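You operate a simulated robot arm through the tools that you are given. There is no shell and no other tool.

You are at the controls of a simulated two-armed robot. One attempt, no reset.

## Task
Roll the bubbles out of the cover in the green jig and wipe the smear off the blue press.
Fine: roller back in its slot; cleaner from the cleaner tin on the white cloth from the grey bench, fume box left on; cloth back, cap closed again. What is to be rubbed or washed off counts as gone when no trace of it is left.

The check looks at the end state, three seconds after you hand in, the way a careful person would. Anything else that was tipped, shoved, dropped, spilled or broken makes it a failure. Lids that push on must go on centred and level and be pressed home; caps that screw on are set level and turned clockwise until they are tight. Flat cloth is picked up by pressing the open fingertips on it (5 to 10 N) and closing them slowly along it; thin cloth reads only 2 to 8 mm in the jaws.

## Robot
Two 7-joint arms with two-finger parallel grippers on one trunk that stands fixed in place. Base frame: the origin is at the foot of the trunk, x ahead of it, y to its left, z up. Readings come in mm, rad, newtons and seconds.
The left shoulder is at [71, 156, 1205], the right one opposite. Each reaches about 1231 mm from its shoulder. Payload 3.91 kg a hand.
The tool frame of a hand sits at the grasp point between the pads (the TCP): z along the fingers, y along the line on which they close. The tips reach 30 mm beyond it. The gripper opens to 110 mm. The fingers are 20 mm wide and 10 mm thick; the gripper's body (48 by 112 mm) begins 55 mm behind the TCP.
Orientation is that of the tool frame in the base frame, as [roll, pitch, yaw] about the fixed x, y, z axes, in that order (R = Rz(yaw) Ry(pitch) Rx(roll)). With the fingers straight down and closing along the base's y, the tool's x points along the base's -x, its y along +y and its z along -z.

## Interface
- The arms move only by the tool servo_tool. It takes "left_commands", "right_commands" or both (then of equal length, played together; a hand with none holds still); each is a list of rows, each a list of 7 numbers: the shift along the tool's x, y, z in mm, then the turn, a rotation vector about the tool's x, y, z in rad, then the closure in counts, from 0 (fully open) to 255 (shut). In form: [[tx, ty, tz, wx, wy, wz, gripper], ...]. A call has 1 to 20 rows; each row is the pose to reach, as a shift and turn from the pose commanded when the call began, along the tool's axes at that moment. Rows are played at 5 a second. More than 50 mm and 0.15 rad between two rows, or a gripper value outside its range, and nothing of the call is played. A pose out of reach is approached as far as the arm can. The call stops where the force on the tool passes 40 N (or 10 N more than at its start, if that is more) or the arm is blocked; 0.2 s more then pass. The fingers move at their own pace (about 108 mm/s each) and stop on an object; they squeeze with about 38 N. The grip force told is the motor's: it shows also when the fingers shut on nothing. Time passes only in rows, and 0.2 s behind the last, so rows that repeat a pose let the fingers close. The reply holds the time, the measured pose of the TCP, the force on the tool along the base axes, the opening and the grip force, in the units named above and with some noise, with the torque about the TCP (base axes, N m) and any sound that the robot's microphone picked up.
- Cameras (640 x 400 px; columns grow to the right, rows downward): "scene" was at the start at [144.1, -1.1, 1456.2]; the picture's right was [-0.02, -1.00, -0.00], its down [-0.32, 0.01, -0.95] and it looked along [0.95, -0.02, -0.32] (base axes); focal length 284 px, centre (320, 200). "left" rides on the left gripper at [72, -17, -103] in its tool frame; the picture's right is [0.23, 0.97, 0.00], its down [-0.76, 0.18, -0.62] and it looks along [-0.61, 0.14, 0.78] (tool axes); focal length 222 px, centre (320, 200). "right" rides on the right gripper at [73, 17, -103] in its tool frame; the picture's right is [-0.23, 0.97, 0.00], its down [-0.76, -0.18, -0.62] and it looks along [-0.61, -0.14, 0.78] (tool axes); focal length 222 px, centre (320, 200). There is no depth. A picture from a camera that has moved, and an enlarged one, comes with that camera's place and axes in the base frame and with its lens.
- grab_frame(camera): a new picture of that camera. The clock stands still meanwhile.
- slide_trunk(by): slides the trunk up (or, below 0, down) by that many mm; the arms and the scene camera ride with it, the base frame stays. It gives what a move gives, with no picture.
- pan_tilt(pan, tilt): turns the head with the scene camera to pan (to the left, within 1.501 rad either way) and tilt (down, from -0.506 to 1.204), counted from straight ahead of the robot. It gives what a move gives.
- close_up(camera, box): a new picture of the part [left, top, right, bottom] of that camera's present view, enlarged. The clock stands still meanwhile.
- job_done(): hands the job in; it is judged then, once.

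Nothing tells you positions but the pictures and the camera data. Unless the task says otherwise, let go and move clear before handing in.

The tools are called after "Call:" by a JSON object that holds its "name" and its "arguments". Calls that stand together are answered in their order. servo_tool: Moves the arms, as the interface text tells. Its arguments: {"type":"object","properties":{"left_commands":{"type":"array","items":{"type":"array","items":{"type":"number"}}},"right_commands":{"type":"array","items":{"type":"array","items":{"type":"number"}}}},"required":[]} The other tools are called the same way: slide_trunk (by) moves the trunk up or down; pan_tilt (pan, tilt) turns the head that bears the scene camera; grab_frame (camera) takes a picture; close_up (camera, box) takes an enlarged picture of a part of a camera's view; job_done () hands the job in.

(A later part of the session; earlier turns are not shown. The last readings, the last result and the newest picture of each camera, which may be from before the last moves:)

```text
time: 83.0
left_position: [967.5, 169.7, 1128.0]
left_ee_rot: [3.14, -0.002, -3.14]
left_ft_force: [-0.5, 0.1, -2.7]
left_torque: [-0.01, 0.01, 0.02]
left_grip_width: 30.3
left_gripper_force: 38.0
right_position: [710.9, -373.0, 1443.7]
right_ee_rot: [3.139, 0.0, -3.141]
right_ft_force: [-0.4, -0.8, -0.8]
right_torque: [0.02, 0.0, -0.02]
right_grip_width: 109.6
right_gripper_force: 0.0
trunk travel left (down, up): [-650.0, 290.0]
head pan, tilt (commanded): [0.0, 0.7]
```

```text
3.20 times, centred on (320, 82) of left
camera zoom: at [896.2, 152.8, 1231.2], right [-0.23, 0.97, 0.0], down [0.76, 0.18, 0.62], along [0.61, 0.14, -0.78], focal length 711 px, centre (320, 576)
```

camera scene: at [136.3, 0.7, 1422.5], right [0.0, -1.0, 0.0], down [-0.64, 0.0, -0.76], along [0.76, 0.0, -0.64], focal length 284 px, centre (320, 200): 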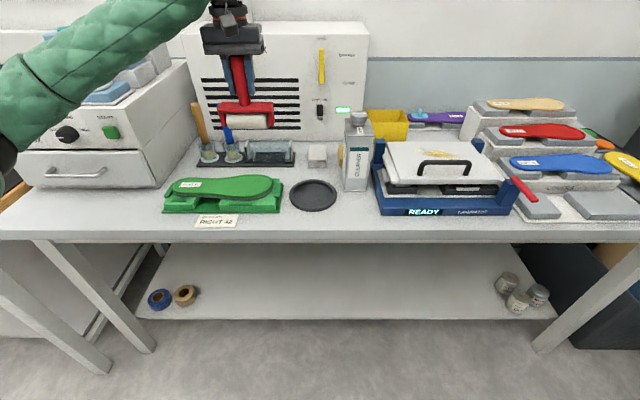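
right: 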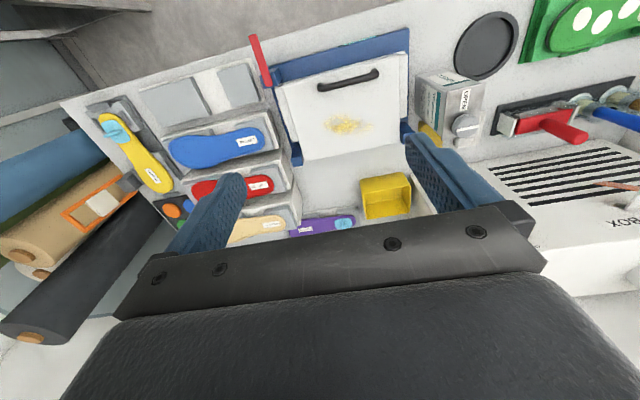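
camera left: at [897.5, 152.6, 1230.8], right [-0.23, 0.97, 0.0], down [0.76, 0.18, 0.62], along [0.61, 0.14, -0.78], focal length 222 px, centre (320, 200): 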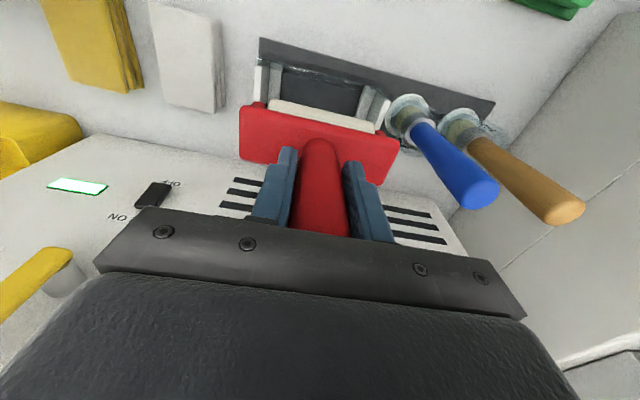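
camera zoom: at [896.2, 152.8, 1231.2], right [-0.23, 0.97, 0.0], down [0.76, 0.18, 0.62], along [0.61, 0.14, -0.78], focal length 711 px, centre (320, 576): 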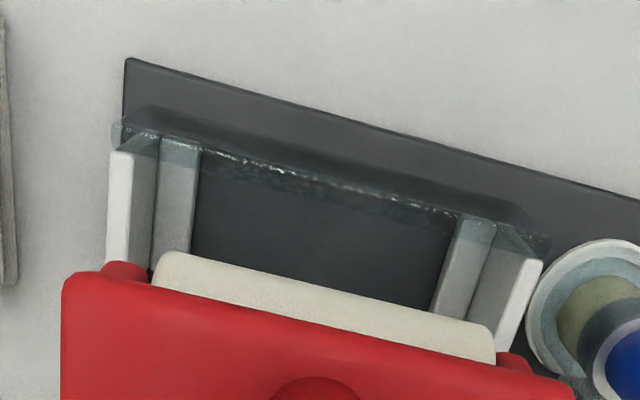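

Call:
{"name": "servo_tool", "arguments": {"left_commands": [[1.5, -1.2, 0, 0, 0, 0, 255], [1.5, -1.2, 20, 0, 0, 0, 255], [1.5, -1.2, 30, 0, 0, 0, 255], [1.5, -1.2, 40, 0, 0, 0, 255]]}}

Call:
{"name": "close_up", "arguments": {"camera": "scene", "box": [210, 90, 330, 170]}}

Call:
{"name": "close_up", "arguments": {"camera": "left", "box": [220, 20, 420, 145]}}

```text
time: 84.0
left_position: [968.2, 168.7, 1088.8]
left_ee_rot: [-3.141, -0.001, -3.141]
left_ft_force: [0.1, -0.1, -2.0]
left_torque: [0.0, 0.05, -0.02]
left_grip_width: 30.4
left_gripper_force: 37.5
right_position: [711.3, -372.5, 1444.9]
right_ee_rot: [3.139, -0.002, 3.141]
right_ft_force: [0.7, 0.1, -0.4]
right_torque: [-0.01, 0.03, -0.02]
right_grip_width: 109.8
right_gripper_force: 0.0
trunk travel left (down, up): [-650.0, 290.0]
head pan, tilt (commanded): [0.0, 0.7]
```

```text
5.00 times, centred on (270, 130) of scene
camera zoom: at [136.5, 1.2, 1422.5], right [0.0, -1.0, 0.0], down [-0.64, 0.0, -0.76], along [0.76, 0.0, -0.64], focal length 1418 px, centre (570, 550)
```

zoom: 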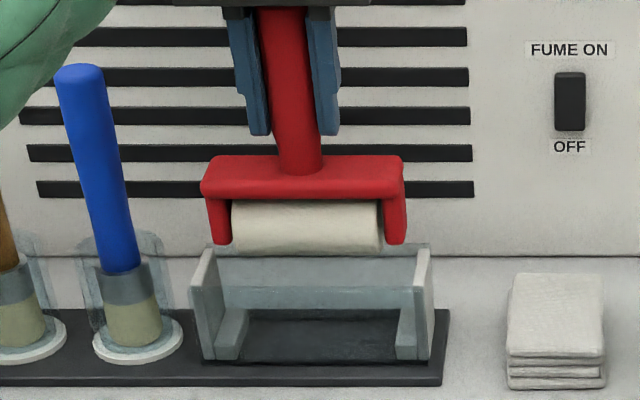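

```text
3.20 times, centred on (320, 82) of left
camera zoom: at [895.2, 151.9, 1191.8], right [-0.23, 0.97, 0.0], down [0.76, 0.18, 0.62], along [0.61, 0.14, -0.78], focal length 711 px, centre (320, 576)
```

zoom: 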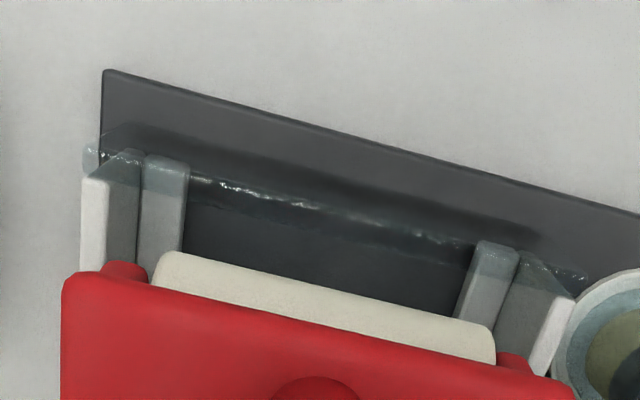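

Call:
{"name": "servo_tool", "arguments": {"left_commands": [[0, 0, 15, 0, 0, 0, 255], [0, 0, 30, 0, 0, 0, 255], [0, 0, 42, 0, 0, 0, 255], [0, 0, 50, 0, 0, 0, 255]]}}

Call:
{"name": "close_up", "arguments": {"camera": "scene", "box": [210, 90, 330, 170]}}

Call:
{"name": "close_up", "arguments": {"camera": "left", "box": [220, 20, 420, 145]}}

```text
time: 85.0
left_position: [967.3, 166.5, 1036.7]
left_ee_rot: [-3.141, 0.001, -3.14]
left_ft_force: [0.1, 0.8, -3.0]
left_torque: [-0.02, 0.02, -0.02]
left_grip_width: 30.2
left_gripper_force: 37.9
right_position: [710.4, -372.6, 1444.6]
right_ee_rot: [3.14, -0.001, 3.141]
right_ft_force: [-0.1, 0.1, 0.9]
right_torque: [0.01, -0.02, 0.01]
right_grip_width: 110.1
right_gripper_force: 0.1
trunk travel left (down, up): [-650.0, 290.0]
head pan, tilt (commanded): [0.0, 0.7]
```

```text
5.00 times, centred on (270, 130) of scene
camera zoom: at [136.5, 1.1, 1422.5], right [0.0, -1.0, 0.0], down [-0.64, 0.0, -0.76], along [0.76, 0.0, -0.64], focal length 1418 px, centre (570, 550)
```

zoom: 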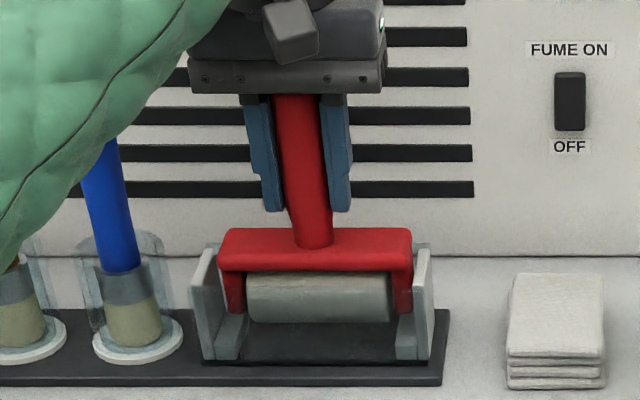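

```text
3.20 times, centred on (320, 82) of left
camera zoom: at [895.7, 149.9, 1140.9], right [-0.23, 0.97, 0.0], down [0.76, 0.18, 0.62], along [0.61, 0.14, -0.78], focal length 711 px, centre (320, 576)
```

zoom: 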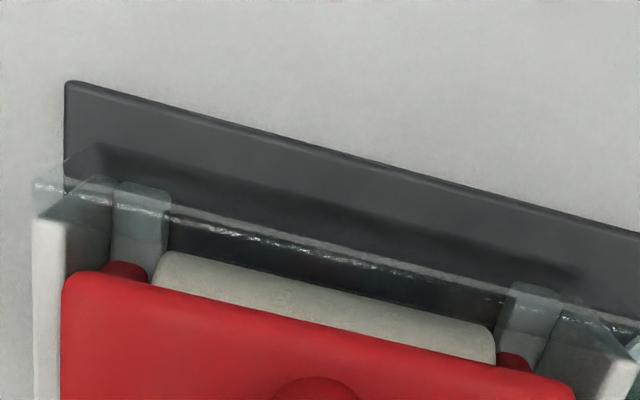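

Call:
{"name": "servo_tool", "arguments": {"left_commands": [[0, 0, 3, 0, 0, 0, 255], [0, 0, 6, 0, 0, 0, 255]]}}

Call:
{"name": "servo_tool", "arguments": {"left_commands": [[0, 0, 2, 0, 0, 0, 255], [0, 0, 4, 0, 0, 0, 255]]}}

```text
time: 85.6
left_position: [966.5, 169.1, 1031.9]
left_ee_rot: [-3.14, -0.003, -3.14]
left_ft_force: [-0.4, -0.3, -2.9]
left_torque: [0.0, -0.02, 0.02]
left_grip_width: 30.2
left_gripper_force: 37.5
right_position: [711.0, -372.3, 1445.9]
right_ee_rot: [3.14, -0.002, 3.142]
right_ft_force: [0.4, 0.6, -1.1]
right_torque: [0.03, 0.02, 0.0]
right_grip_width: 109.9
right_gripper_force: 0.1
trunk travel left (down, up): [-650.0, 290.0]
head pan, tilt (commanded): [0.0, 0.7]
```

```text
time: 86.2
left_position: [967.1, 168.7, 1028.5]
left_ee_rot: [3.141, -0.003, -3.14]
left_ft_force: [0.2, 0.4, -2.3]
left_torque: [-0.01, 0.03, 0.01]
left_grip_width: 30.5
left_gripper_force: 37.9
right_position: [710.5, -372.3, 1445.1]
right_ee_rot: [3.139, -0.002, -3.141]
right_ft_force: [0.3, 0.3, -0.3]
right_torque: [-0.01, -0.02, 0.01]
right_grip_width: 109.8
right_gripper_force: 0.2
trunk travel left (down, up): [-650.0, 290.0]
head pan, tilt (commanded): [0.0, 0.7]
```

Call:
{"name": "servo_tool", "arguments": {"left_commands": [[0, 0, 1.5, 0, 0, 0, 255], [0, 0, 3, 0, 0, 0, 255]]}}

Call:
{"name": "servo_tool", "arguments": {"left_commands": [[0, 0, 1, 0, 0, 0, 255], [0, 0, 2, 0, 0, 0, 255]]}}

Call:
{"name": "close_up", "arguments": {"camera": "scene", "box": [210, 90, 330, 170]}}

```text
time: 86.8
left_position: [965.5, 168.2, 1024.1]
left_ee_rot: [3.141, -0.003, 3.141]
left_ft_force: [-0.2, 0.6, -2.2]
left_torque: [0.02, -0.01, -0.02]
left_grip_width: 30.3
left_gripper_force: 38.0
right_position: [709.8, -370.9, 1445.4]
right_ee_rot: [3.141, -0.003, -3.14]
right_ft_force: [0.0, 0.6, 0.2]
right_torque: [0.0, -0.04, -0.02]
right_grip_width: 109.8
right_gripper_force: 0.0
trunk travel left (down, up): [-650.0, 290.0]
head pan, tilt (commanded): [0.0, 0.7]
```

```text
time: 87.4
left_position: [965.8, 166.9, 1024.5]
left_ee_rot: [-3.14, -0.003, -3.14]
left_ft_force: [-0.7, 0.1, -3.6]
left_torque: [0.0, -0.03, 0.01]
left_grip_width: 30.2
left_gripper_force: 38.3
right_position: [711.1, -373.0, 1445.0]
right_ee_rot: [3.139, -0.001, 3.141]
right_ft_force: [-0.1, -0.5, 0.3]
right_torque: [-0.01, -0.01, 0.01]
right_grip_width: 110.0
right_gripper_force: 0.1
trunk travel left (down, up): [-650.0, 290.0]
head pan, tilt (commanded): [0.0, 0.7]
```

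```text
5.00 times, centred on (270, 130) of scene
camera zoom: at [136.2, 1.1, 1422.5], right [0.0, -1.0, 0.0], down [-0.64, 0.0, -0.76], along [0.76, 0.0, -0.64], focal length 1418 px, centre (570, 550)
```

zoom: 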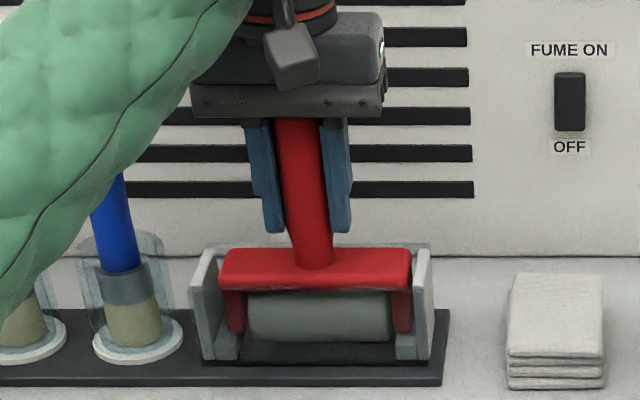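

Call:
{"name": "servo_tool", "arguments": {"left_commands": [[0, 0, 1, 0, 0, 0, 255], [0, 0, 2, 0, 0, 0, 255]]}}

Call:
{"name": "servo_tool", "arguments": {"left_commands": [[0, 0, 1, 0, 0, 0, 255], [0, 0, 1.5, 0, 0, 0, 255]]}}

```text
time: 88.0
left_position: [963.9, 166.6, 1023.3]
left_ee_rot: [-3.141, 0.002, -3.141]
left_ft_force: [3.1, 0.9, 6.2]
left_torque: [0.04, -0.23, 0.02]
left_grip_width: 30.2
left_gripper_force: 38.0
right_position: [710.2, -372.5, 1445.4]
right_ee_rot: [3.14, 0.001, -3.141]
right_ft_force: [0.1, 0.0, -0.5]
right_torque: [0.02, -0.02, 0.01]
right_grip_width: 110.3
right_gripper_force: 0.1
trunk travel left (down, up): [-650.0, 290.0]
head pan, tilt (commanded): [0.0, 0.7]
```

```text
time: 88.6
left_position: [964.8, 167.7, 1022.4]
left_ee_rot: [3.141, 0.001, -3.141]
left_ft_force: [-3.5, 2.6, 20.5]
left_torque: [0.07, 0.62, -0.03]
left_grip_width: 30.4
left_gripper_force: 38.4
right_position: [708.4, -372.4, 1447.5]
right_ee_rot: [3.139, -0.001, -3.141]
right_ft_force: [0.0, -0.7, 1.0]
right_torque: [0.02, 0.0, 0.02]
right_grip_width: 109.9
right_gripper_force: 0.1
trunk travel left (down, up): [-650.0, 290.0]
head pan, tilt (commanded): [0.0, 0.7]
```

Seated. Ease off, open the fingers and rise clear.

Call:
{"name": "servo_tool", "arguments": {"left_commands": [[0, 0, -1.5, 0, 0, 0, 255], [0, 0, -2, 0, 0, 0, 200], [0, 0, -2, 0, 0, 0, 150], [0, 0, -2, 0, 0, 0, 80], [0, 0, -2, 0, 0, 0, 0], [0, 0, -2, 0, 0, 0, 0]]}}

Call:
{"name": "servo_tool", "arguments": {"left_commands": [[0, 0, -30, 0, 0, 0, 0], [0, 0, -70, 0, 0, 0, 0], [0, 0, -110, 0, 0, 0, 0], [0, 0, -150, 0, 0, 0, 0], [0, 0, -190, 0, 0, 0, 0]]}}

Call:
{"name": "close_up", "arguments": {"camera": "scene", "box": [180, 90, 340, 190]}}

Call:
{"name": "grab_frame", "arguments": {"camera": "left"}}

```text
time: 90.0
left_position: [965.6, 166.9, 1022.2]
left_ee_rot: [3.141, -0.003, -3.139]
left_ft_force: [-0.4, -0.9, -0.2]
left_torque: [0.0, 0.02, 0.01]
left_grip_width: 110.1
left_gripper_force: 0.1
right_position: [710.0, -372.6, 1445.9]
right_ee_rot: [3.142, 0.0, -3.141]
right_ft_force: [-0.2, -0.1, -0.3]
right_torque: [0.01, -0.01, 0.01]
right_grip_width: 109.8
right_gripper_force: 0.0
trunk travel left (down, up): [-650.0, 290.0]
head pan, tilt (commanded): [0.0, 0.7]
```

```text
time: 91.2
left_position: [967.5, 165.6, 1213.6]
left_ee_rot: [3.141, 0.001, -3.14]
left_ft_force: [0.0, -1.1, -0.8]
left_torque: [-0.02, 0.02, -0.03]
left_grip_width: 110.2
left_gripper_force: 0.0
right_position: [709.1, -373.9, 1446.7]
right_ee_rot: [3.139, -0.002, -3.141]
right_ft_force: [0.0, -0.2, 0.0]
right_torque: [0.02, -0.04, -0.02]
right_grip_width: 110.1
right_gripper_force: 0.1
trunk travel left (down, up): [-650.0, 290.0]
head pan, tilt (commanded): [0.0, 0.7]
```

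```text
4.00 times, centred on (260, 140) of scene
camera zoom: at [134.8, 0.3, 1422.6], right [0.0, -1.0, 0.0], down [-0.64, 0.0, -0.77], along [0.77, 0.0, -0.64], focal length 1134 px, centre (560, 440)
```

zoom: 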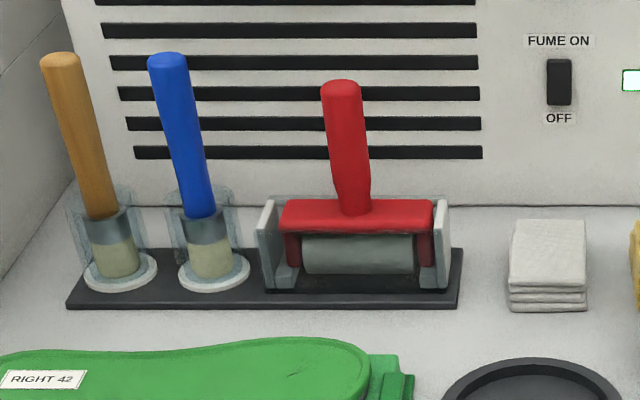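

```text
taken
camera left: at [895.1, 148.9, 1316.8], right [-0.23, 0.97, 0.0], down [0.76, 0.18, 0.62], along [0.61, 0.14, -0.78], focal length 222 px, centre (320, 200)
```

left: 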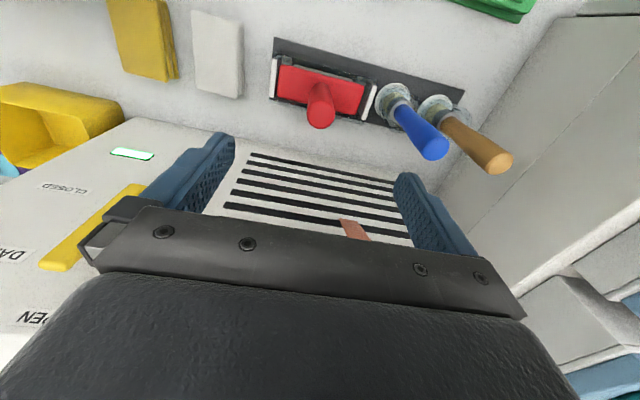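

The roller is back in its slot exactly as before. Next is the tin: I estimate it at x 798–899, y −138…−68, z 900–1081, with the cap near (867, −103) and top at z≈1113. I'll bring the left hand back and pitch it so the fingers point forward, to hold the tin from the front.

Call:
{"name": "servo_tool", "arguments": {"left_commands": [[30, -5, 0, 0, 0, 0, 0], [65, -10, 0, 0, 0, 0, 0], [100, -15, 0, 0, 0, 0, 0], [135, -20, 0, 0, 0, 0, 0], [170, -25, 0, 0, -0.1, 0, 0], [200, -30, 0, 0, -0.24, 0, 0], [230, -35, 0, 0, -0.38, 0, 0], [260, -40, 0, 0, -0.52, 0, 0], [290, -45, 0, 0, -0.66, 0, 0], [310, -50, 0, 0, -0.8, 0, 0], [327, -55, 0, 0, -0.94, 0, 0], [340, -60, 0, 0, -1.08, 0, 0], [350, -66, 0, 0, -1.22, 0, 0], [350, -66, 0, 0, -1.36, 0, 0], [350, -66, 0, 0, -1.5, 0, 0], [350, -66, 0, 0, -1.571, 0, 0]]}}

Call:
{"name": "grab_frame", "arguments": {"camera": "scene"}}

Call:
{"name": "grab_frame", "arguments": {"camera": "left"}}

```text
time: 94.6
left_position: [629.8, 94.9, 1211.0]
left_ee_rot: [-0.392, 1.568, -0.391]
left_ft_force: [-0.6, 0.0, 0.5]
left_torque: [-0.01, -0.02, -0.01]
left_grip_width: 110.0
left_gripper_force: 0.0
left hand out of reach, approached as far as the arm can: row 14, 15, 16
right_position: [710.7, -373.9, 1444.8]
right_ee_rot: [3.14, -0.001, -3.14]
right_ft_force: [-0.3, -0.3, -0.2]
right_torque: [-0.03, 0.01, 0.03]
right_grip_width: 110.1
right_gripper_force: 0.0
trunk travel left (down, up): [-650.0, 290.0]
head pan, tilt (commanded): [0.0, 0.7]
```

```text
taken
camera scene: at [136.2, 0.8, 1422.6], right [0.0, -1.0, 0.0], down [-0.64, 0.0, -0.76], along [0.76, 0.0, -0.64], focal length 284 px, centre (320, 200)
```

scene: 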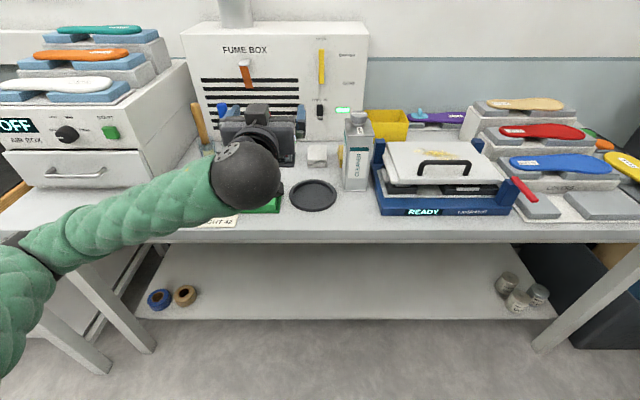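

```text
taken
camera left: at [525.3, 78.6, 1138.5], right [0.0, 0.97, -0.23], down [-0.62, 0.18, 0.76], along [0.78, 0.14, 0.61], focal length 222 px, centre (320, 200)
```

left: 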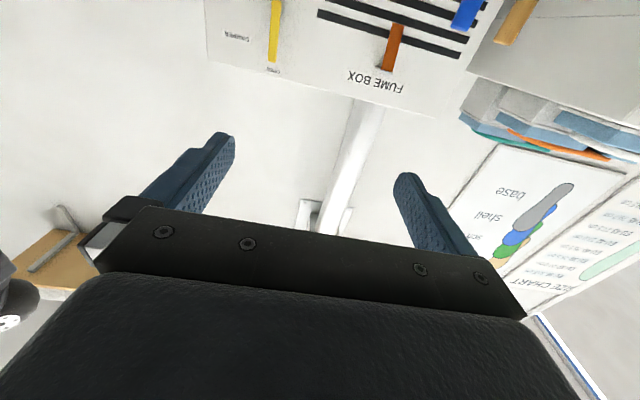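

The hand now points forward (camera below). Next I'll bring it in front of the tin at z≈1045, still short of it.

Call:
{"name": "servo_tool", "arguments": {"left_commands": [[20, -20, 30, 0, 0, 0, 0], [45, -45, 50, 0, 0, 0, 0], [70, -75, 60, 0, 0, 0, 0], [95, -105, 65, 0, 0, 0, 0], [120, -135, 70, 0, 0, 0, 0], [145, -170, 75, 0, 0, 0, 0], [169, -203, 83, 0, 0, 0, 0]]}}

Call:
{"name": "grab_frame", "arguments": {"camera": "scene"}}

Call:
{"name": "grab_frame", "arguments": {"camera": "right"}}

Call:
{"name": "grab_frame", "arguments": {"camera": "left"}}

```text
time: 96.2
left_position: [711.3, -106.4, 1041.7]
left_ee_rot: [1.599, 1.566, 1.6]
left_ft_force: [-0.4, 0.1, 0.3]
left_torque: [-0.01, 0.01, -0.01]
left_grip_width: 110.0
left_gripper_force: 0.1
right_position: [710.1, -373.6, 1445.8]
right_ee_rot: [3.138, 0.0, -3.14]
right_ft_force: [0.5, -0.2, 0.0]
right_torque: [0.04, -0.02, -0.02]
right_grip_width: 110.0
right_gripper_force: 0.1
trunk travel left (down, up): [-650.0, 290.0]
head pan, tilt (commanded): [0.0, 0.7]
```

```text
taken
camera scene: at [135.4, -0.3, 1422.7], right [0.0, -1.0, 0.0], down [-0.64, 0.0, -0.76], along [0.76, 0.0, -0.64], focal length 284 px, centre (320, 200)
```

scene: 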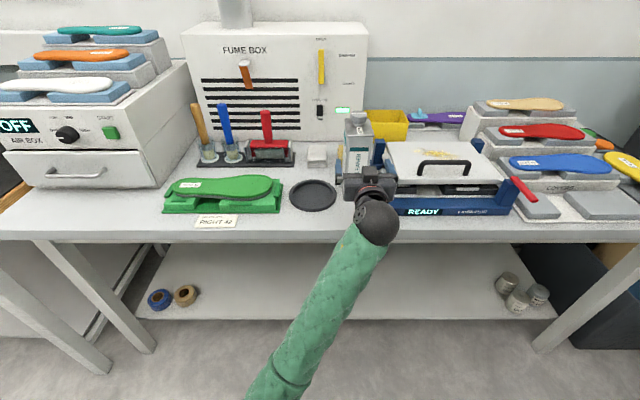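

```text
taken
camera right: at [636.5, -357.8, 1548.5], right [0.23, 0.97, 0.0], down [0.76, -0.18, 0.62], along [0.61, -0.14, -0.78], focal length 222 px, centre (320, 200)
```

right: 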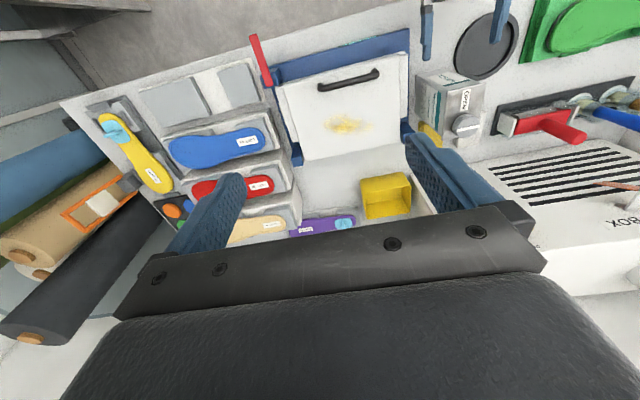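

```text
taken
camera left: at [608.1, -123.5, 970.1], right [0.0, 0.97, -0.22], down [-0.62, 0.17, 0.76], along [0.78, 0.14, 0.61], focal length 222 px, centre (320, 200)
```

left: 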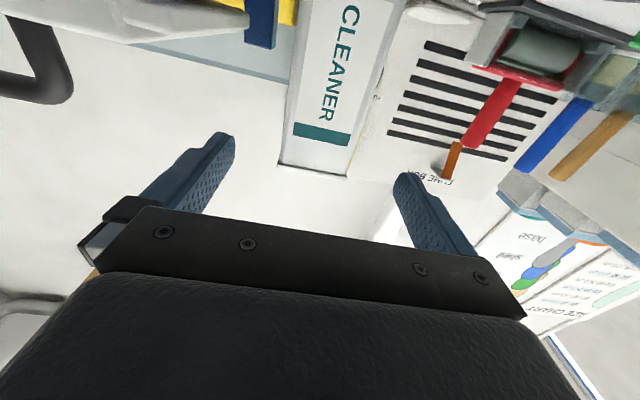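

The left camera shows the tin centred between the open fingers (offset ≈ +2.5 mm). I'll lower to z≈1015 and slide forward around it.

Call:
{"name": "servo_tool", "arguments": {"left_commands": [[27, 2.5, 0, 0, 0, 0, 0], [27, 2.5, 40, 0, 0, 0, 0], [27, 2.5, 80, 0, 0, 0, 0], [27, 2.5, 105, 0, 0, 0, 0]]}}

Call:
{"name": "grab_frame", "arguments": {"camera": "left"}}

Call:
{"name": "close_up", "arguments": {"camera": "scene", "box": [290, 90, 450, 230]}}

Call:
{"name": "close_up", "arguments": {"camera": "right", "box": [380, 0, 540, 160]}}

```text
time: 96.8
left_position: [746.0, -75.6, 997.6]
left_ee_rot: [1.399, 1.495, 1.415]
left_ft_force: [-45.2, 2.3, 16.6]
left_torque: [0.06, 6.19, -0.54]
left_grip_width: 110.2
left_gripper_force: 0.0
right_position: [708.3, -371.8, 1445.2]
right_ee_rot: [3.139, -0.002, 3.14]
right_ft_force: [1.2, 0.8, -1.6]
right_torque: [0.02, 0.06, -0.01]
right_grip_width: 109.8
right_gripper_force: 0.2
trunk travel left (down, up): [-650.0, 290.0]
head pan, tilt (commanded): [0.0, 0.7]
stopped in row 3 (left hand): the force on the tool passed its limit at 167 N (the readings are from after the stop); the commanded pose is now the measured one
```

```text
taken
camera left: at [644.2, -87.3, 922.8], right [-0.01, 0.99, -0.15], down [-0.63, 0.11, 0.76], along [0.77, 0.1, 0.63], focal length 222 px, centre (320, 200)
```

left: 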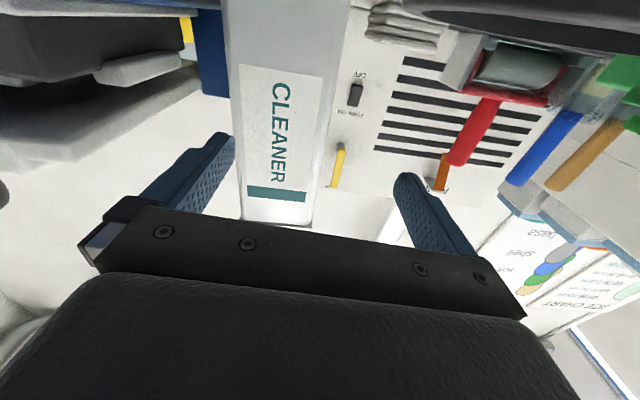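

```text
2.86 times, centred on (370, 160) of scene
camera zoom: at [133.6, 1.2, 1422.8], right [0.0, -1.0, 0.0], down [-0.64, 0.0, -0.77], along [0.77, 0.0, -0.64], focal length 810 px, centre (177, 314)
```

zoom: 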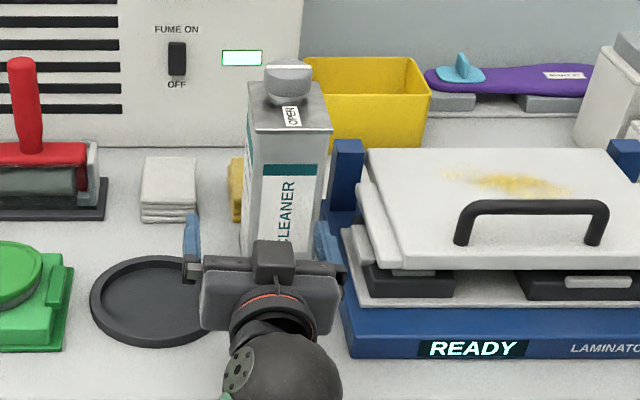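

```text
2.50 times, centred on (460, 80) of right
camera zoom: at [635.4, -355.7, 1548.4], right [0.23, 0.97, 0.0], down [0.76, -0.18, 0.62], along [0.61, -0.14, -0.78], focal length 555 px, centre (-30, 500)
```

zoom: 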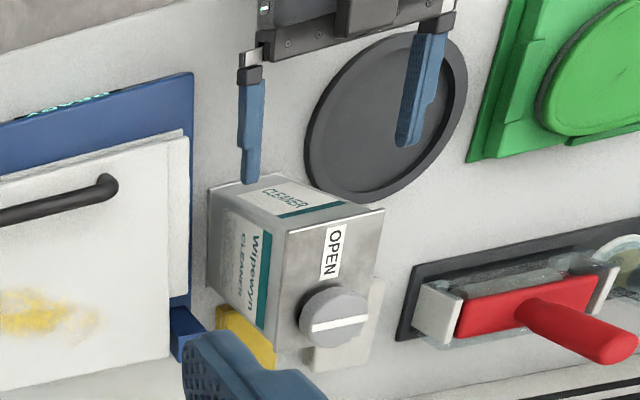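

The camera under the hand touched the bench's front edge and the move stopped; objects look undisturbed. I'll back off up and away, then check that nothing moved.

Call:
{"name": "servo_tool", "arguments": {"left_commands": [[-10, 0, -15, 0, 0, 0, 0], [-30, 0, -40, 0, 0, 0, 0], [-60, 0, -60, 0, 0, 0, 0], [-95, 0, -70, 0, 0, 0, 0]]}}

Call:
{"name": "grab_frame", "arguments": {"camera": "scene"}}

Call:
{"name": "grab_frame", "arguments": {"camera": "right"}}

```text
time: 97.8
left_position: [694.9, -37.7, 1025.5]
left_ee_rot: [1.456, 1.326, 1.502]
left_ft_force: [0.4, 0.1, -0.5]
left_torque: [-0.01, 0.02, 0.04]
left_grip_width: 110.1
left_gripper_force: 0.1
right_position: [710.8, -370.7, 1444.5]
right_ee_rot: [3.141, -0.003, 3.14]
right_ft_force: [0.3, -0.7, -0.3]
right_torque: [-0.03, -0.03, -0.02]
right_grip_width: 109.9
right_gripper_force: 0.0
trunk travel left (down, up): [-650.0, 290.0]
head pan, tilt (commanded): [0.0, 0.7]
stopped in row 4 (left hand): the arm was blocked; the commanded pose is now the measured one
```

```text
taken
camera scene: at [135.8, 1.2, 1422.6], right [0.0, -1.0, 0.0], down [-0.64, 0.0, -0.76], along [0.76, 0.0, -0.64], focal length 284 px, centre (320, 200)
```

scene: 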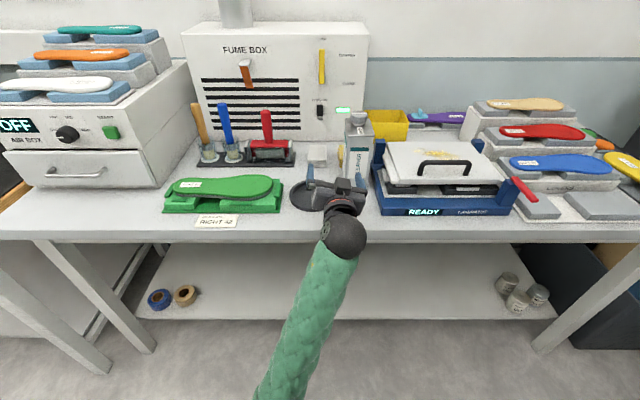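

```text
taken
camera right: at [637.6, -355.6, 1547.7], right [0.23, 0.97, 0.0], down [0.76, -0.18, 0.62], along [0.61, -0.14, -0.78], focal length 222 px, centre (320, 200)
```

right: 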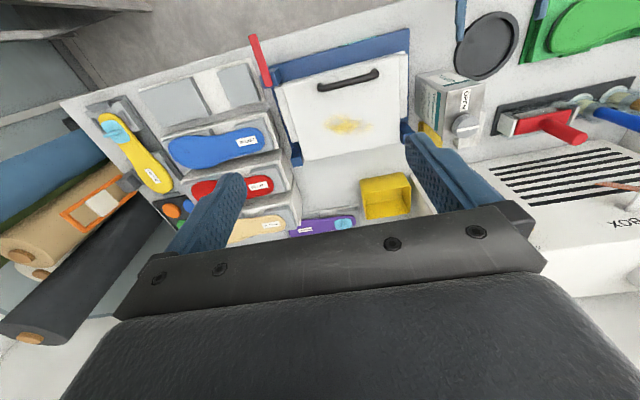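

The arm itself was blocked by its own bent posture (no force on the hand). I'll level the hand's roll, then pitch it back to fingers-down while rising.

Call:
{"name": "servo_tool", "arguments": {"left_commands": [[0, 0, 15, 0, 0, -0.12, 0], [0, 0, 30, 0, 0, -0.245, 0]]}}

Call:
{"name": "servo_tool", "arguments": {"left_commands": [[-5, 0, 5, 0, 0.14, 0, 0], [-15, 0, 5, 0, 0.28, 0, 0], [-30, 0, 5, 0, 0.42, 0, 0], [-45, 0, 5, 0, 0.56, 0, 0], [-60, 0, 5, 0, 0.7, 0, 0], [-80, 0, 5, 0, 0.84, 0, 0], [-100, 0, 5, 0, 0.98, 0, 0], [-120, 0, 5, 0, 1.12, 0, 0], [-140, 0, 5, 0, 1.26, 0, 0], [-160, 0, 5, 0, 1.33, 0, 0]]}}

Call:
{"name": "grab_frame", "arguments": {"camera": "scene"}}

```text
time: 98.6
left_position: [729.6, -0.8, 996.3]
left_ee_rot: [1.278, 1.447, 1.335]
left_ft_force: [-0.5, -0.4, 1.1]
left_torque: [0.0, 0.02, 0.0]
left_grip_width: 110.2
left_gripper_force: 0.0
right_position: [710.2, -372.2, 1443.5]
right_ee_rot: [3.141, 0.0, -3.139]
right_ft_force: [0.4, -0.6, -0.5]
right_torque: [0.01, 0.03, -0.02]
right_grip_width: 110.1
right_gripper_force: 0.0
trunk travel left (down, up): [-650.0, 290.0]
head pan, tilt (commanded): [0.0, 0.7]
stopped in row 2 (left hand): the arm was blocked; the commanded pose is now the measured one
```

```text
time: 99.3
left_position: [739.0, 60.4, 969.2]
left_ee_rot: [2.413, 1.115, 2.568]
left_ft_force: [-0.8, 0.2, -0.7]
left_torque: [0.02, -0.03, 0.0]
left_grip_width: 110.2
left_gripper_force: 0.1
right_position: [711.7, -373.3, 1444.0]
right_ee_rot: [3.139, -0.002, 3.14]
right_ft_force: [1.4, 0.5, -0.3]
right_torque: [0.0, 0.01, -0.03]
right_grip_width: 109.9
right_gripper_force: 0.0
trunk travel left (down, up): [-650.0, 290.0]
head pan, tilt (commanded): [0.0, 0.7]
stopped in row 3 (left hand): the arm was blocked; the commanded pose is now the measured one
```

```text
taken
camera scene: at [136.0, 1.0, 1422.5], right [0.0, -1.0, 0.0], down [-0.64, 0.0, -0.76], along [0.76, 0.0, -0.64], focal length 284 px, centre (320, 200)
```

scene: 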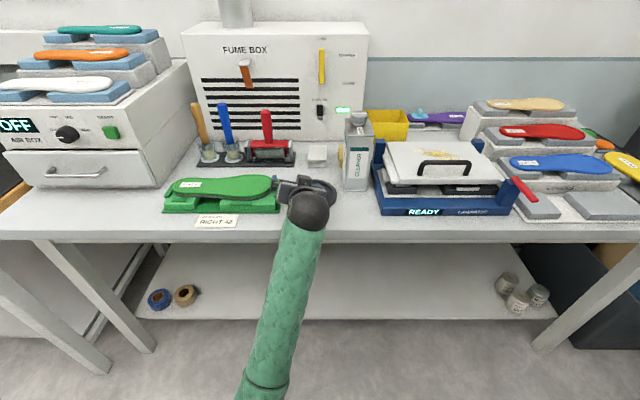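

The left arm is in an awkward folded posture and drifting, so I'll raise the trunk to lift everything straight up into free space before re-posing.

Call:
{"name": "slide_trunk", "arguments": {"by": 200}}

Call:
{"name": "grab_frame", "arguments": {"camera": "scene"}}

Call:
{"name": "grab_frame", "arguments": {"camera": "right"}}

```text
time: 101.5
left_position: [739.0, 61.7, 1168.6]
left_ee_rot: [2.413, 1.113, 2.568]
left_ft_force: [0.7, 0.3, 0.1]
left_torque: [0.03, 0.0, 0.03]
left_grip_width: 109.9
left_gripper_force: 0.0
right_position: [711.6, -373.1, 1644.1]
right_ee_rot: [3.139, -0.002, -3.141]
right_ft_force: [0.1, 0.1, 0.3]
right_torque: [-0.01, -0.01, 0.01]
right_grip_width: 109.9
right_gripper_force: 0.1
trunk travel left (down, up): [-850.0, 90.0]
head pan, tilt (commanded): [0.0, 0.7]
```

```text
taken
camera scene: at [136.0, 0.8, 1622.5], right [0.0, -1.0, 0.0], down [-0.64, 0.0, -0.76], along [0.76, 0.0, -0.64], focal length 284 px, centre (320, 200)
```

scene: 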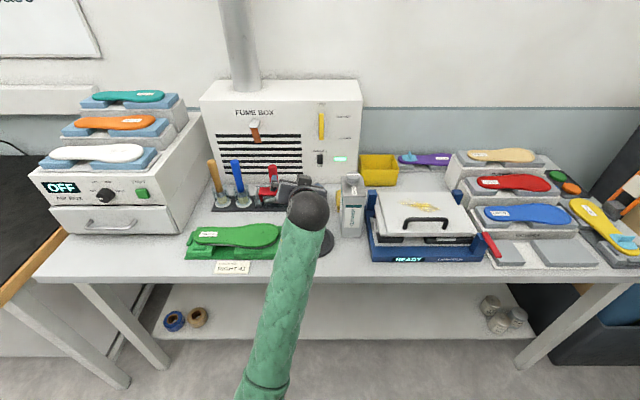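

```text
taken
camera right: at [637.8, -356.2, 1747.5], right [0.23, 0.97, 0.0], down [0.76, -0.18, 0.62], along [0.6, -0.14, -0.78], focal length 222 px, centre (320, 200)
```

right: 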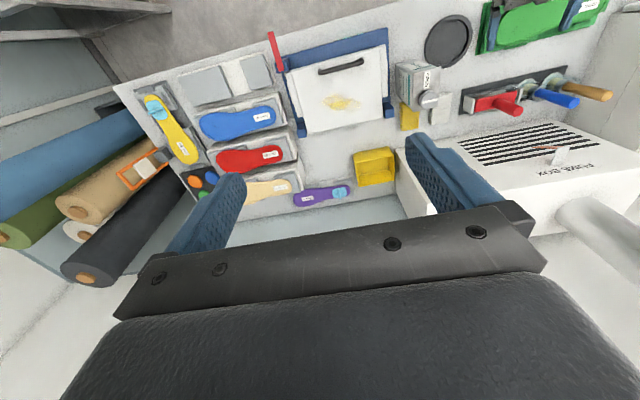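

Nothing was disturbed. I'll now rotate the left hand back to fingers-down in free space.

Call:
{"name": "servo_tool", "arguments": {"left_commands": [[-6, 2, -2.2, 0.0357, 0.1325, -0.0104, 0], [-12, 4, -4.4, 0.0714, 0.265, -0.0209, 0], [-18, 6, -6.6, 0.107, 0.3975, -0.0313, 0], [-24, 8, -8.8, 0.1427, 0.53, -0.0418, 0], [-30, 10, -11, 0.1784, 0.6626, -0.0522, 0], [-36, 12, -13.2, 0.2141, 0.7951, -0.0627, 0], [-42, 14, -15.4, 0.2497, 0.9276, -0.0731, 0], [-48, 16, -17.6, 0.2854, 1.0601, -0.0836, 0], [-54, 17.7, -19.8, 0.3211, 1.1926, -0.094, 0]]}}

Call:
{"name": "grab_frame", "arguments": {"camera": "scene"}}

```text
time: 102.4
left_position: [746.9, 128.3, 1170.2]
left_ee_rot: [2.674, 0.718, 2.896]
left_ft_force: [-0.5, -0.5, 0.5]
left_torque: [-0.01, -0.05, 0.0]
left_grip_width: 110.0
left_gripper_force: 0.0
right_position: [711.1, -374.2, 1643.4]
right_ee_rot: [3.141, -0.004, -3.142]
right_ft_force: [0.0, -0.2, 0.3]
right_torque: [-0.01, 0.01, -0.04]
right_grip_width: 110.1
right_gripper_force: 0.1
trunk travel left (down, up): [-850.0, 90.0]
head pan, tilt (commanded): [0.0, 0.7]
stopped in row 4 (left hand): the arm was blocked; the commanded pose is now the measured one
```

```text
taken
camera scene: at [136.0, 0.3, 1622.5], right [0.0, -1.0, 0.0], down [-0.64, 0.0, -0.76], along [0.76, 0.0, -0.64], focal length 284 px, centre (320, 200)
```

scene: 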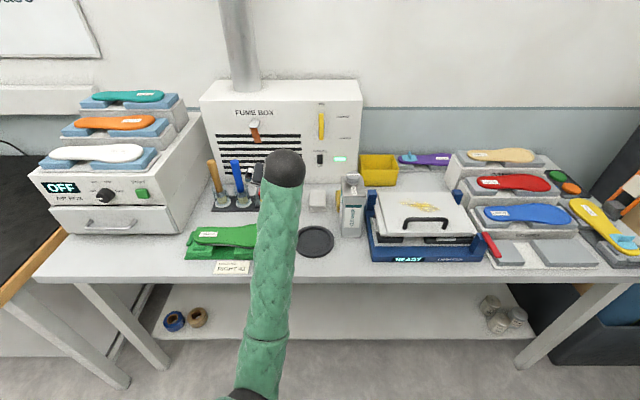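

Call:
{"name": "servo_tool", "arguments": {"left_commands": [[-4, 6, -3, 0.0223, 0.0471, -0.004, 0], [-8, 12, -6, 0.0447, 0.0942, -0.0079, 0], [-11, 18, -9, 0.067, 0.1412, -0.0119, 0], [-15, 24, -13, 0.0893, 0.1883, -0.0159, 0], [-18, 30, -16, 0.1116, 0.2354, -0.0198, 0], [-22, 36, -19, 0.134, 0.2825, -0.0238, 0], [-25, 42, -22, 0.1563, 0.3296, -0.0277, 0], [-29, 48, -25, 0.1786, 0.3767, -0.0317, 0], [-32, 52, -28, 0.2009, 0.4237, -0.0357, 0], [-36, 58, -31, 0.2233, 0.4708, -0.0396, 0], [-39, 64, -34, 0.2456, 0.5179, -0.0436, 0], [-43, 70, -38, 0.2679, 0.565, -0.0476, 0], [-46, 76, -41, 0.2902, 0.6121, -0.0515, 0], [-50, 82, -44, 0.3126, 0.6591, -0.0555, 0], [-53, 86, -47, 0.3349, 0.7062, -0.0594, 0], [-55, 90, -49, 0.3572, 0.7533, -0.0634, 0]]}}

Call:
{"name": "grab_frame", "arguments": {"camera": "scene"}}

```text
time: 104.0
left_position: [756.4, 238.1, 1199.3]
left_ee_rot: [2.764, 0.421, 3.071]
left_ft_force: [-0.7, -0.5, -0.5]
left_torque: [0.0, 0.0, 0.01]
left_grip_width: 109.9
left_gripper_force: 0.0
left hand out of reach, approached as far as the arm can: row 7
right_position: [712.4, -371.1, 1643.2]
right_ee_rot: [-3.141, -0.003, 3.141]
right_ft_force: [-0.3, -0.6, 0.9]
right_torque: [-0.03, 0.01, -0.01]
right_grip_width: 110.0
right_gripper_force: 0.0
trunk travel left (down, up): [-850.0, 90.0]
head pan, tilt (commanded): [0.0, 0.7]
stopped in row 7 (left hand): the arm was blocked; the commanded pose is now the measured one
```

```text
taken
camera scene: at [136.6, 1.5, 1622.5], right [0.0, -1.0, 0.0], down [-0.64, 0.0, -0.76], along [0.76, 0.0, -0.64], focal length 284 px, centre (320, 200)
```

scene: 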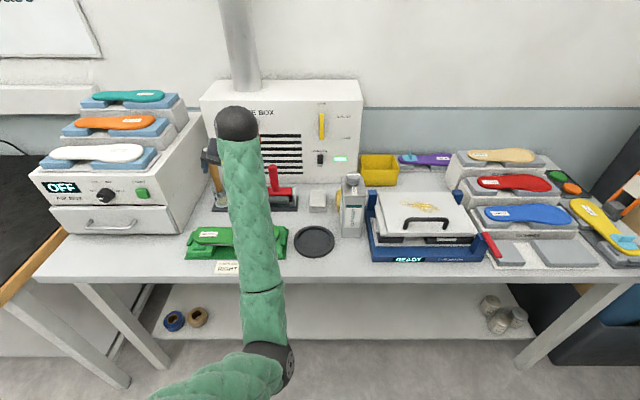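

Call:
{"name": "servo_tool", "arguments": {"left_commands": [[-4, 8, -8, 0.0255, 0.0306, 0.0008, 0], [-8, 15, -15, 0.051, 0.0613, 0.0015, 0], [-12, 23, -23, 0.0765, 0.0919, 0.0023, 0], [-16, 30, -31, 0.1019, 0.1225, 0.0031, 0], [-20, 38, -38, 0.1274, 0.1531, 0.0039, 0], [-24, 45, -46, 0.1529, 0.1838, 0.0046, 0], [-29, 53, -54, 0.1784, 0.2144, 0.0054, 0], [-33, 61, -61, 0.2039, 0.245, 0.0062, 0], [-37, 68, -69, 0.2294, 0.2757, 0.0069, 0], [-41, 76, -76, 0.2549, 0.3063, 0.0077, 0], [-45, 83, -84, 0.2803, 0.3369, 0.0085, 0], [-49, 91, -92, 0.3058, 0.3675, 0.0093, 0], [-53, 98, -99, 0.3313, 0.3982, 0.01, 0], [-57, 106, -107, 0.3568, 0.4288, 0.0108, 0]]}}

Call:
{"name": "grab_frame", "arguments": {"camera": "scene"}}

```text
time: 107.0
left_position: [855.0, 412.4, 1312.1]
left_ee_rot: [-3.141, -0.002, 3.14]
left_ft_force: [0.3, -1.0, 0.2]
left_torque: [-0.01, 0.01, 0.03]
left_grip_width: 109.8
left_gripper_force: 0.0
left hand out of reach, approached as far as the arm can: row 3, 4, 5, 6, 7, 8, 9, 10, 11, 12, 13, 14
right_position: [709.6, -372.7, 1644.2]
right_ee_rot: [3.139, -0.003, 3.141]
right_ft_force: [-0.7, 0.1, -0.1]
right_torque: [-0.01, -0.01, 0.02]
right_grip_width: 110.2
right_gripper_force: 0.0
trunk travel left (down, up): [-850.0, 90.0]
head pan, tilt (commanded): [0.0, 0.7]
```

```text
taken
camera scene: at [135.5, 1.4, 1622.5], right [0.0, -1.0, 0.0], down [-0.64, 0.0, -0.76], along [0.76, 0.0, -0.64], focal length 284 px, centre (320, 200)
```

scene: 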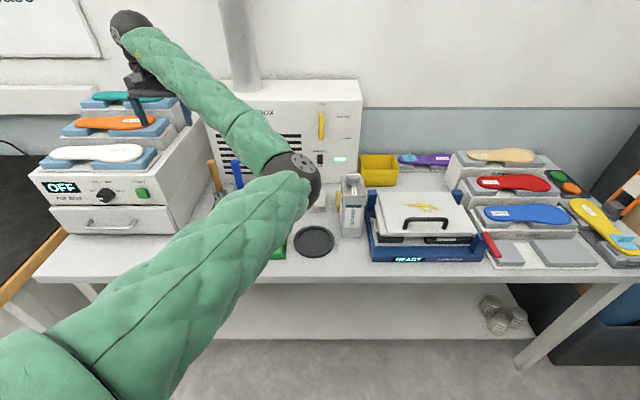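

The hand is level again, but the elbow has swung inward. I'll bring the left hand back toward its starting posture (relative to the raised trunk) to see if the elbow comes out again.

Call:
{"name": "servo_tool", "arguments": {"left_commands": [[16, 0, -25, 0, 0, 0, 0], [33, -10, -50, 0, 0, 0, 0], [50, -30, -80, 0, 0, 0, 0], [66, -50, -110, 0, 0, 0, 0], [83, -70, -140, 0, 0, 0, 0], [99, -90, -170, 0, 0, 0, 0], [116, -110, -200, 0, 0, 0, 0], [132, -130, -220, 0, 0, 0, 0], [149, -150, -240, 0, 0, 0, 0], [165, -170, -247, 0, 0, 0, 0], [182, -195, -247, 0, 0, 0, 0], [198, -220, -247, 0, 0, 0, 0], [215, -245, -247, 0, 0, 0, 0], [231, -265, -247, 0, 0, 0, 0]]}}

Call:
{"name": "grab_frame", "arguments": {"camera": "scene"}}

```text
time: 110.0
left_position: [827.3, 408.1, 1626.1]
left_ee_rot: [3.142, -0.004, 3.141]
left_ft_force: [0.6, 1.1, -0.1]
left_torque: [0.0, -0.02, -0.01]
left_grip_width: 109.9
left_gripper_force: 0.1
left hand out of reach, approached as far as the arm can: row 1, 2, 3, 4, 5, 6, 7, 8, 9, 10, 11, 12, 13, 14
right_position: [710.5, -374.8, 1643.6]
right_ee_rot: [3.14, -0.002, 3.141]
right_ft_force: [-0.6, 0.4, -1.1]
right_torque: [-0.01, -0.01, 0.01]
right_grip_width: 110.2
right_gripper_force: 0.0
trunk travel left (down, up): [-850.0, 90.0]
head pan, tilt (commanded): [0.0, 0.7]
```

```text
taken
camera scene: at [136.1, 0.7, 1622.5], right [0.0, -1.0, 0.0], down [-0.64, 0.0, -0.76], along [0.76, 0.0, -0.64], focal length 284 px, centre (320, 200)
```

scene: 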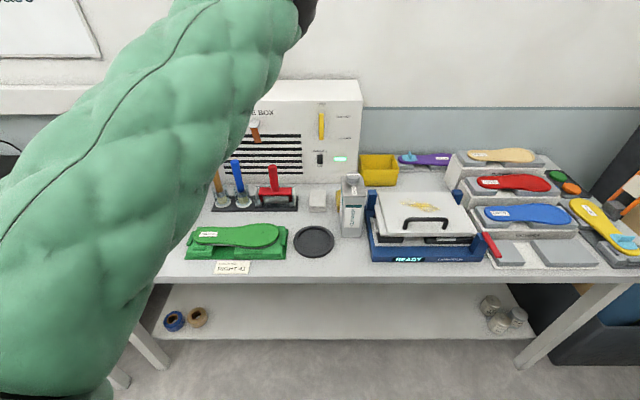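

Call:
{"name": "pan_tilt", "arguments": {"pan": 0.6, "tilt": 0.2}}

Call:
{"name": "grab_frame", "arguments": {"camera": "scene"}}

Call:
{"name": "grab_frame", "arguments": {"camera": "right"}}

Call:
{"name": "grab_frame", "arguments": {"camera": "left"}}

```text
time: 111.0
left_position: [827.2, 407.8, 1626.9]
left_ee_rot: [-3.141, -0.002, 3.14]
left_ft_force: [0.5, 0.5, -1.1]
left_torque: [0.0, -0.04, 0.0]
left_grip_width: 109.9
left_gripper_force: 0.0
right_position: [712.2, -372.6, 1643.0]
right_ee_rot: [3.141, -0.002, 3.141]
right_ft_force: [0.4, 0.5, -1.1]
right_torque: [0.0, -0.01, 0.01]
right_grip_width: 110.2
right_gripper_force: 0.1
trunk travel left (down, up): [-850.0, 90.0]
head pan, tilt (commanded): [0.6, 0.201]
```

```text
taken
camera scene: at [128.2, 53.4, 1667.9], right [0.56, -0.83, 0.0], down [-0.17, -0.11, -0.98], along [0.81, 0.55, -0.2], focal length 284 px, centre (320, 200)
```

scene: 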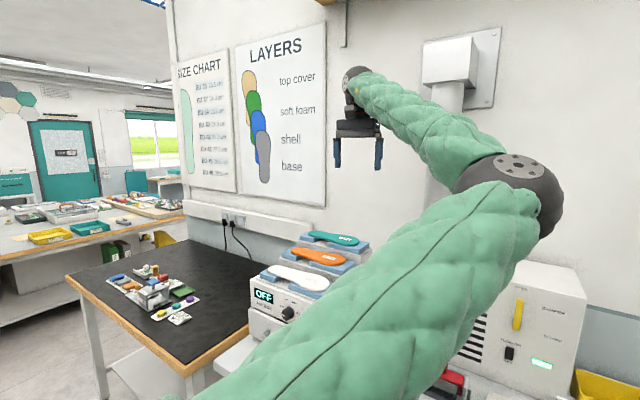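

```text
taken
camera right: at [638.0, -356.1, 1747.5], right [0.23, 0.97, 0.0], down [0.76, -0.18, 0.62], along [0.6, -0.14, -0.78], focal length 222 px, centre (320, 200)
```

right: 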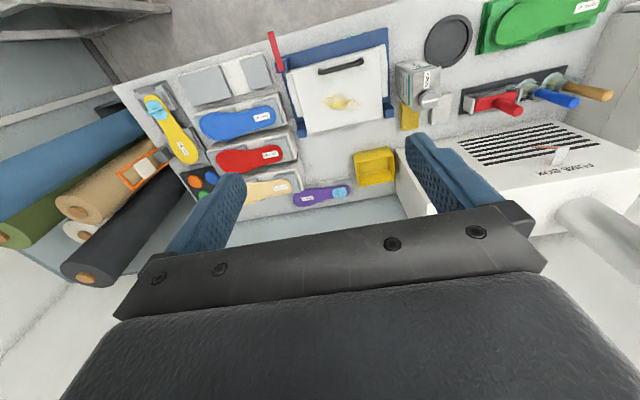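

```text
taken
camera left: at [756.1, 392.1, 1730.0], right [-0.23, 0.97, 0.0], down [0.76, 0.18, 0.62], along [0.61, 0.14, -0.78], focal length 222 px, centre (320, 200)
```

left: 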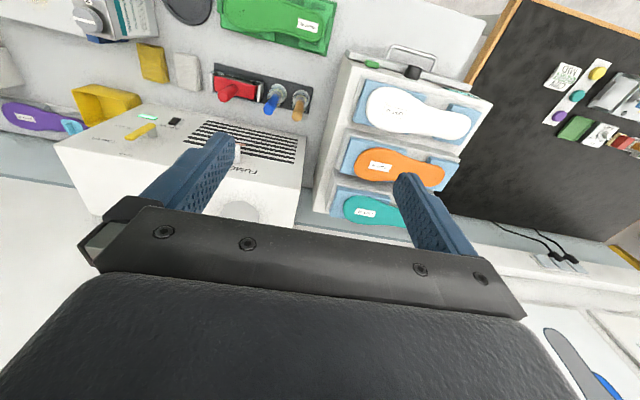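

Call:
{"name": "servo_tool", "arguments": {"left_commands": [[0, 0, 0, 0, 0, 0, 0], [0, 0, 0, 0, 0, 0, 0], [0, 0, 0, 0, 0, 0, 0], [0, 0, 0, 0, 0, 0, 0], [0, 0, 0, 0, 0, 0, 0]]}}

Call:
{"name": "grab_frame", "arguments": {"camera": "scene"}}

```text
time: 112.2
left_position: [828.3, 409.8, 1625.6]
left_ee_rot: [-3.141, -0.003, 3.141]
left_ft_force: [-0.3, 0.0, 0.2]
left_torque: [0.0, 0.02, 0.02]
left_grip_width: 110.2
left_gripper_force: 0.1
right_position: [710.9, -371.8, 1643.5]
right_ee_rot: [3.141, -0.001, -3.141]
right_ft_force: [-0.3, 0.0, 0.8]
right_torque: [-0.02, 0.01, -0.03]
right_grip_width: 109.9
right_gripper_force: 0.1
trunk travel left (down, up): [-850.0, 90.0]
head pan, tilt (commanded): [0.6, 0.201]
```

```text
taken
camera scene: at [128.1, 53.5, 1668.0], right [0.56, -0.83, 0.0], down [-0.17, -0.11, -0.98], along [0.81, 0.55, -0.2], focal length 284 px, centre (320, 200)
```

scene: 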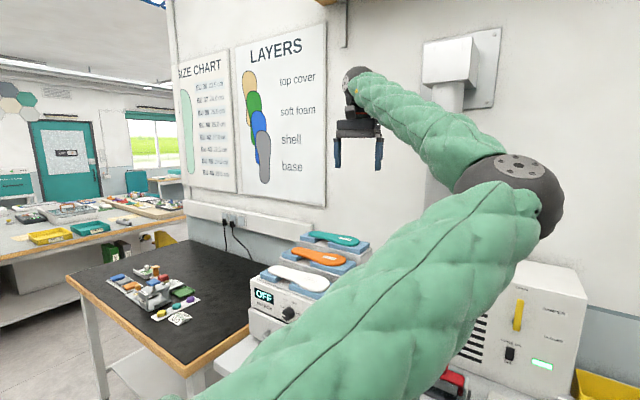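

Call:
{"name": "servo_tool", "arguments": {"left_commands": [[-30, 38, -10, 0, 0, 0, 0], [-60, 77, -20, 0, 0, 0, 0], [-90, 116, -30, 0, 0, 0, 0], [-120, 155, -40, 0, 0, 0, 0], [-150, 194, -50, 0, 0, 0, 0], [-180, 232, -58, 0, 0, 0, 0], [-204, 263, -66, 0, 0, 0, 0]]}}

Call:
{"name": "servo_tool", "arguments": {"left_commands": [[0, 0, 0, 0, 0, 0.12, 0], [0, 0, 0, 0, 0, 0.24, 0], [0, 0, 0, 0, 0, 0.36, 0], [0, 0, 0, 0, 0, 0.48, 0], [0, 0, 0, 0, 0, 0.6, 0], [0, 0, 0, 0, 0, 0.72, 0], [0, 0, 0, 0, 0, 0.84, 0], [0, 0, 0, 0, 0, 0.96, 0], [0, 0, 0, 0, 0, 1.08, 0], [0, 0, 0, 0, 0, 1.2, 0]]}}

Call:
{"name": "grab_frame", "arguments": {"camera": "scene"}}

```text
refused: row 2 steps farther than a row can; nothing moved
```

```text
time: 114.4
left_position: [831.1, 442.2, 1616.5]
left_ee_rot: [-3.14, -0.003, 1.938]
left_ft_force: [0.2, 0.0, -0.2]
left_torque: [0.03, 0.03, -0.01]
left_grip_width: 110.1
left_gripper_force: 0.0
right_position: [709.9, -373.2, 1644.2]
right_ee_rot: [3.14, -0.001, 3.14]
right_ft_force: [-0.6, 0.8, -0.4]
right_torque: [0.03, -0.01, 0.01]
right_grip_width: 110.0
right_gripper_force: 0.1
trunk travel left (down, up): [-850.0, 90.0]
head pan, tilt (commanded): [0.6, 0.201]
```

```text
taken
camera scene: at [128.0, 53.6, 1668.0], right [0.56, -0.83, 0.0], down [-0.17, -0.11, -0.98], along [0.81, 0.55, -0.2], focal length 284 px, centre (320, 200)
```

scene: 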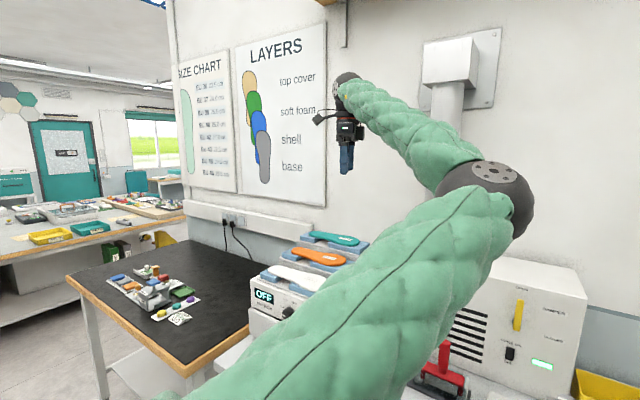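

Call:
{"name": "servo_tool", "arguments": {"left_commands": [[0, 0, 0, 0, 0, 0.13, 0], [0, 0, 0, 0, 0, 0.26, 0], [0, 0, 0, 0, 0, 0.39, 0], [0, 0, 0, 0, 0, 0.52, 0], [0, 0, 0, 0, 0, 0.65, 0], [0, 0, 0, 0, 0, 0.78, 0], [0, 0, 0, 0, 0, 0.91, 0], [0, 0, 0, 0, 0, 1.04, 0], [0, 0, 0, 0, 0, 1.17, 0], [0, 0, 0, 0, 0, 1.3, 0], [0, 0, 0, 0, 0, 1.43, 0], [0, 0, 0, 0, 0, 1.56, 0]]}}

Call:
{"name": "grab_frame", "arguments": {"camera": "scene"}}

```text
time: 117.0
left_position: [830.8, 440.6, 1616.8]
left_ee_rot: [-3.139, 0.0, 0.646]
left_ft_force: [-0.9, 0.0, -0.9]
left_torque: [0.05, -0.03, -0.02]
left_grip_width: 110.1
left_gripper_force: 0.0
left hand out of reach, approached as far as the arm can: row 11, 12
right_position: [711.1, -373.2, 1643.5]
right_ee_rot: [3.139, 0.0, 3.14]
right_ft_force: [0.2, -0.6, 0.6]
right_torque: [0.02, 0.02, -0.01]
right_grip_width: 110.2
right_gripper_force: 0.0
trunk travel left (down, up): [-850.0, 90.0]
head pan, tilt (commanded): [0.6, 0.201]
```

```text
taken
camera scene: at [127.9, 52.8, 1668.0], right [0.56, -0.83, 0.0], down [-0.17, -0.11, -0.98], along [0.81, 0.55, -0.2], focal length 284 px, centre (320, 200)
```

scene: 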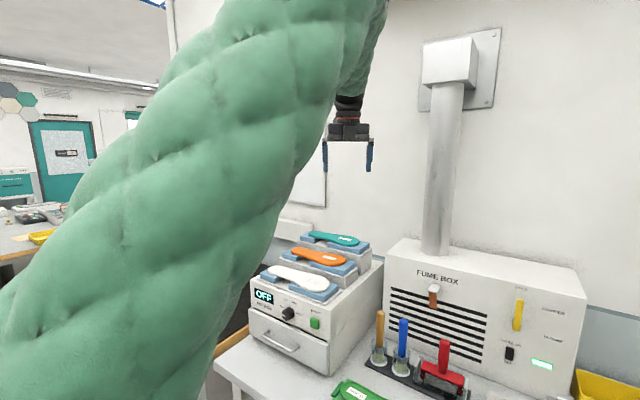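

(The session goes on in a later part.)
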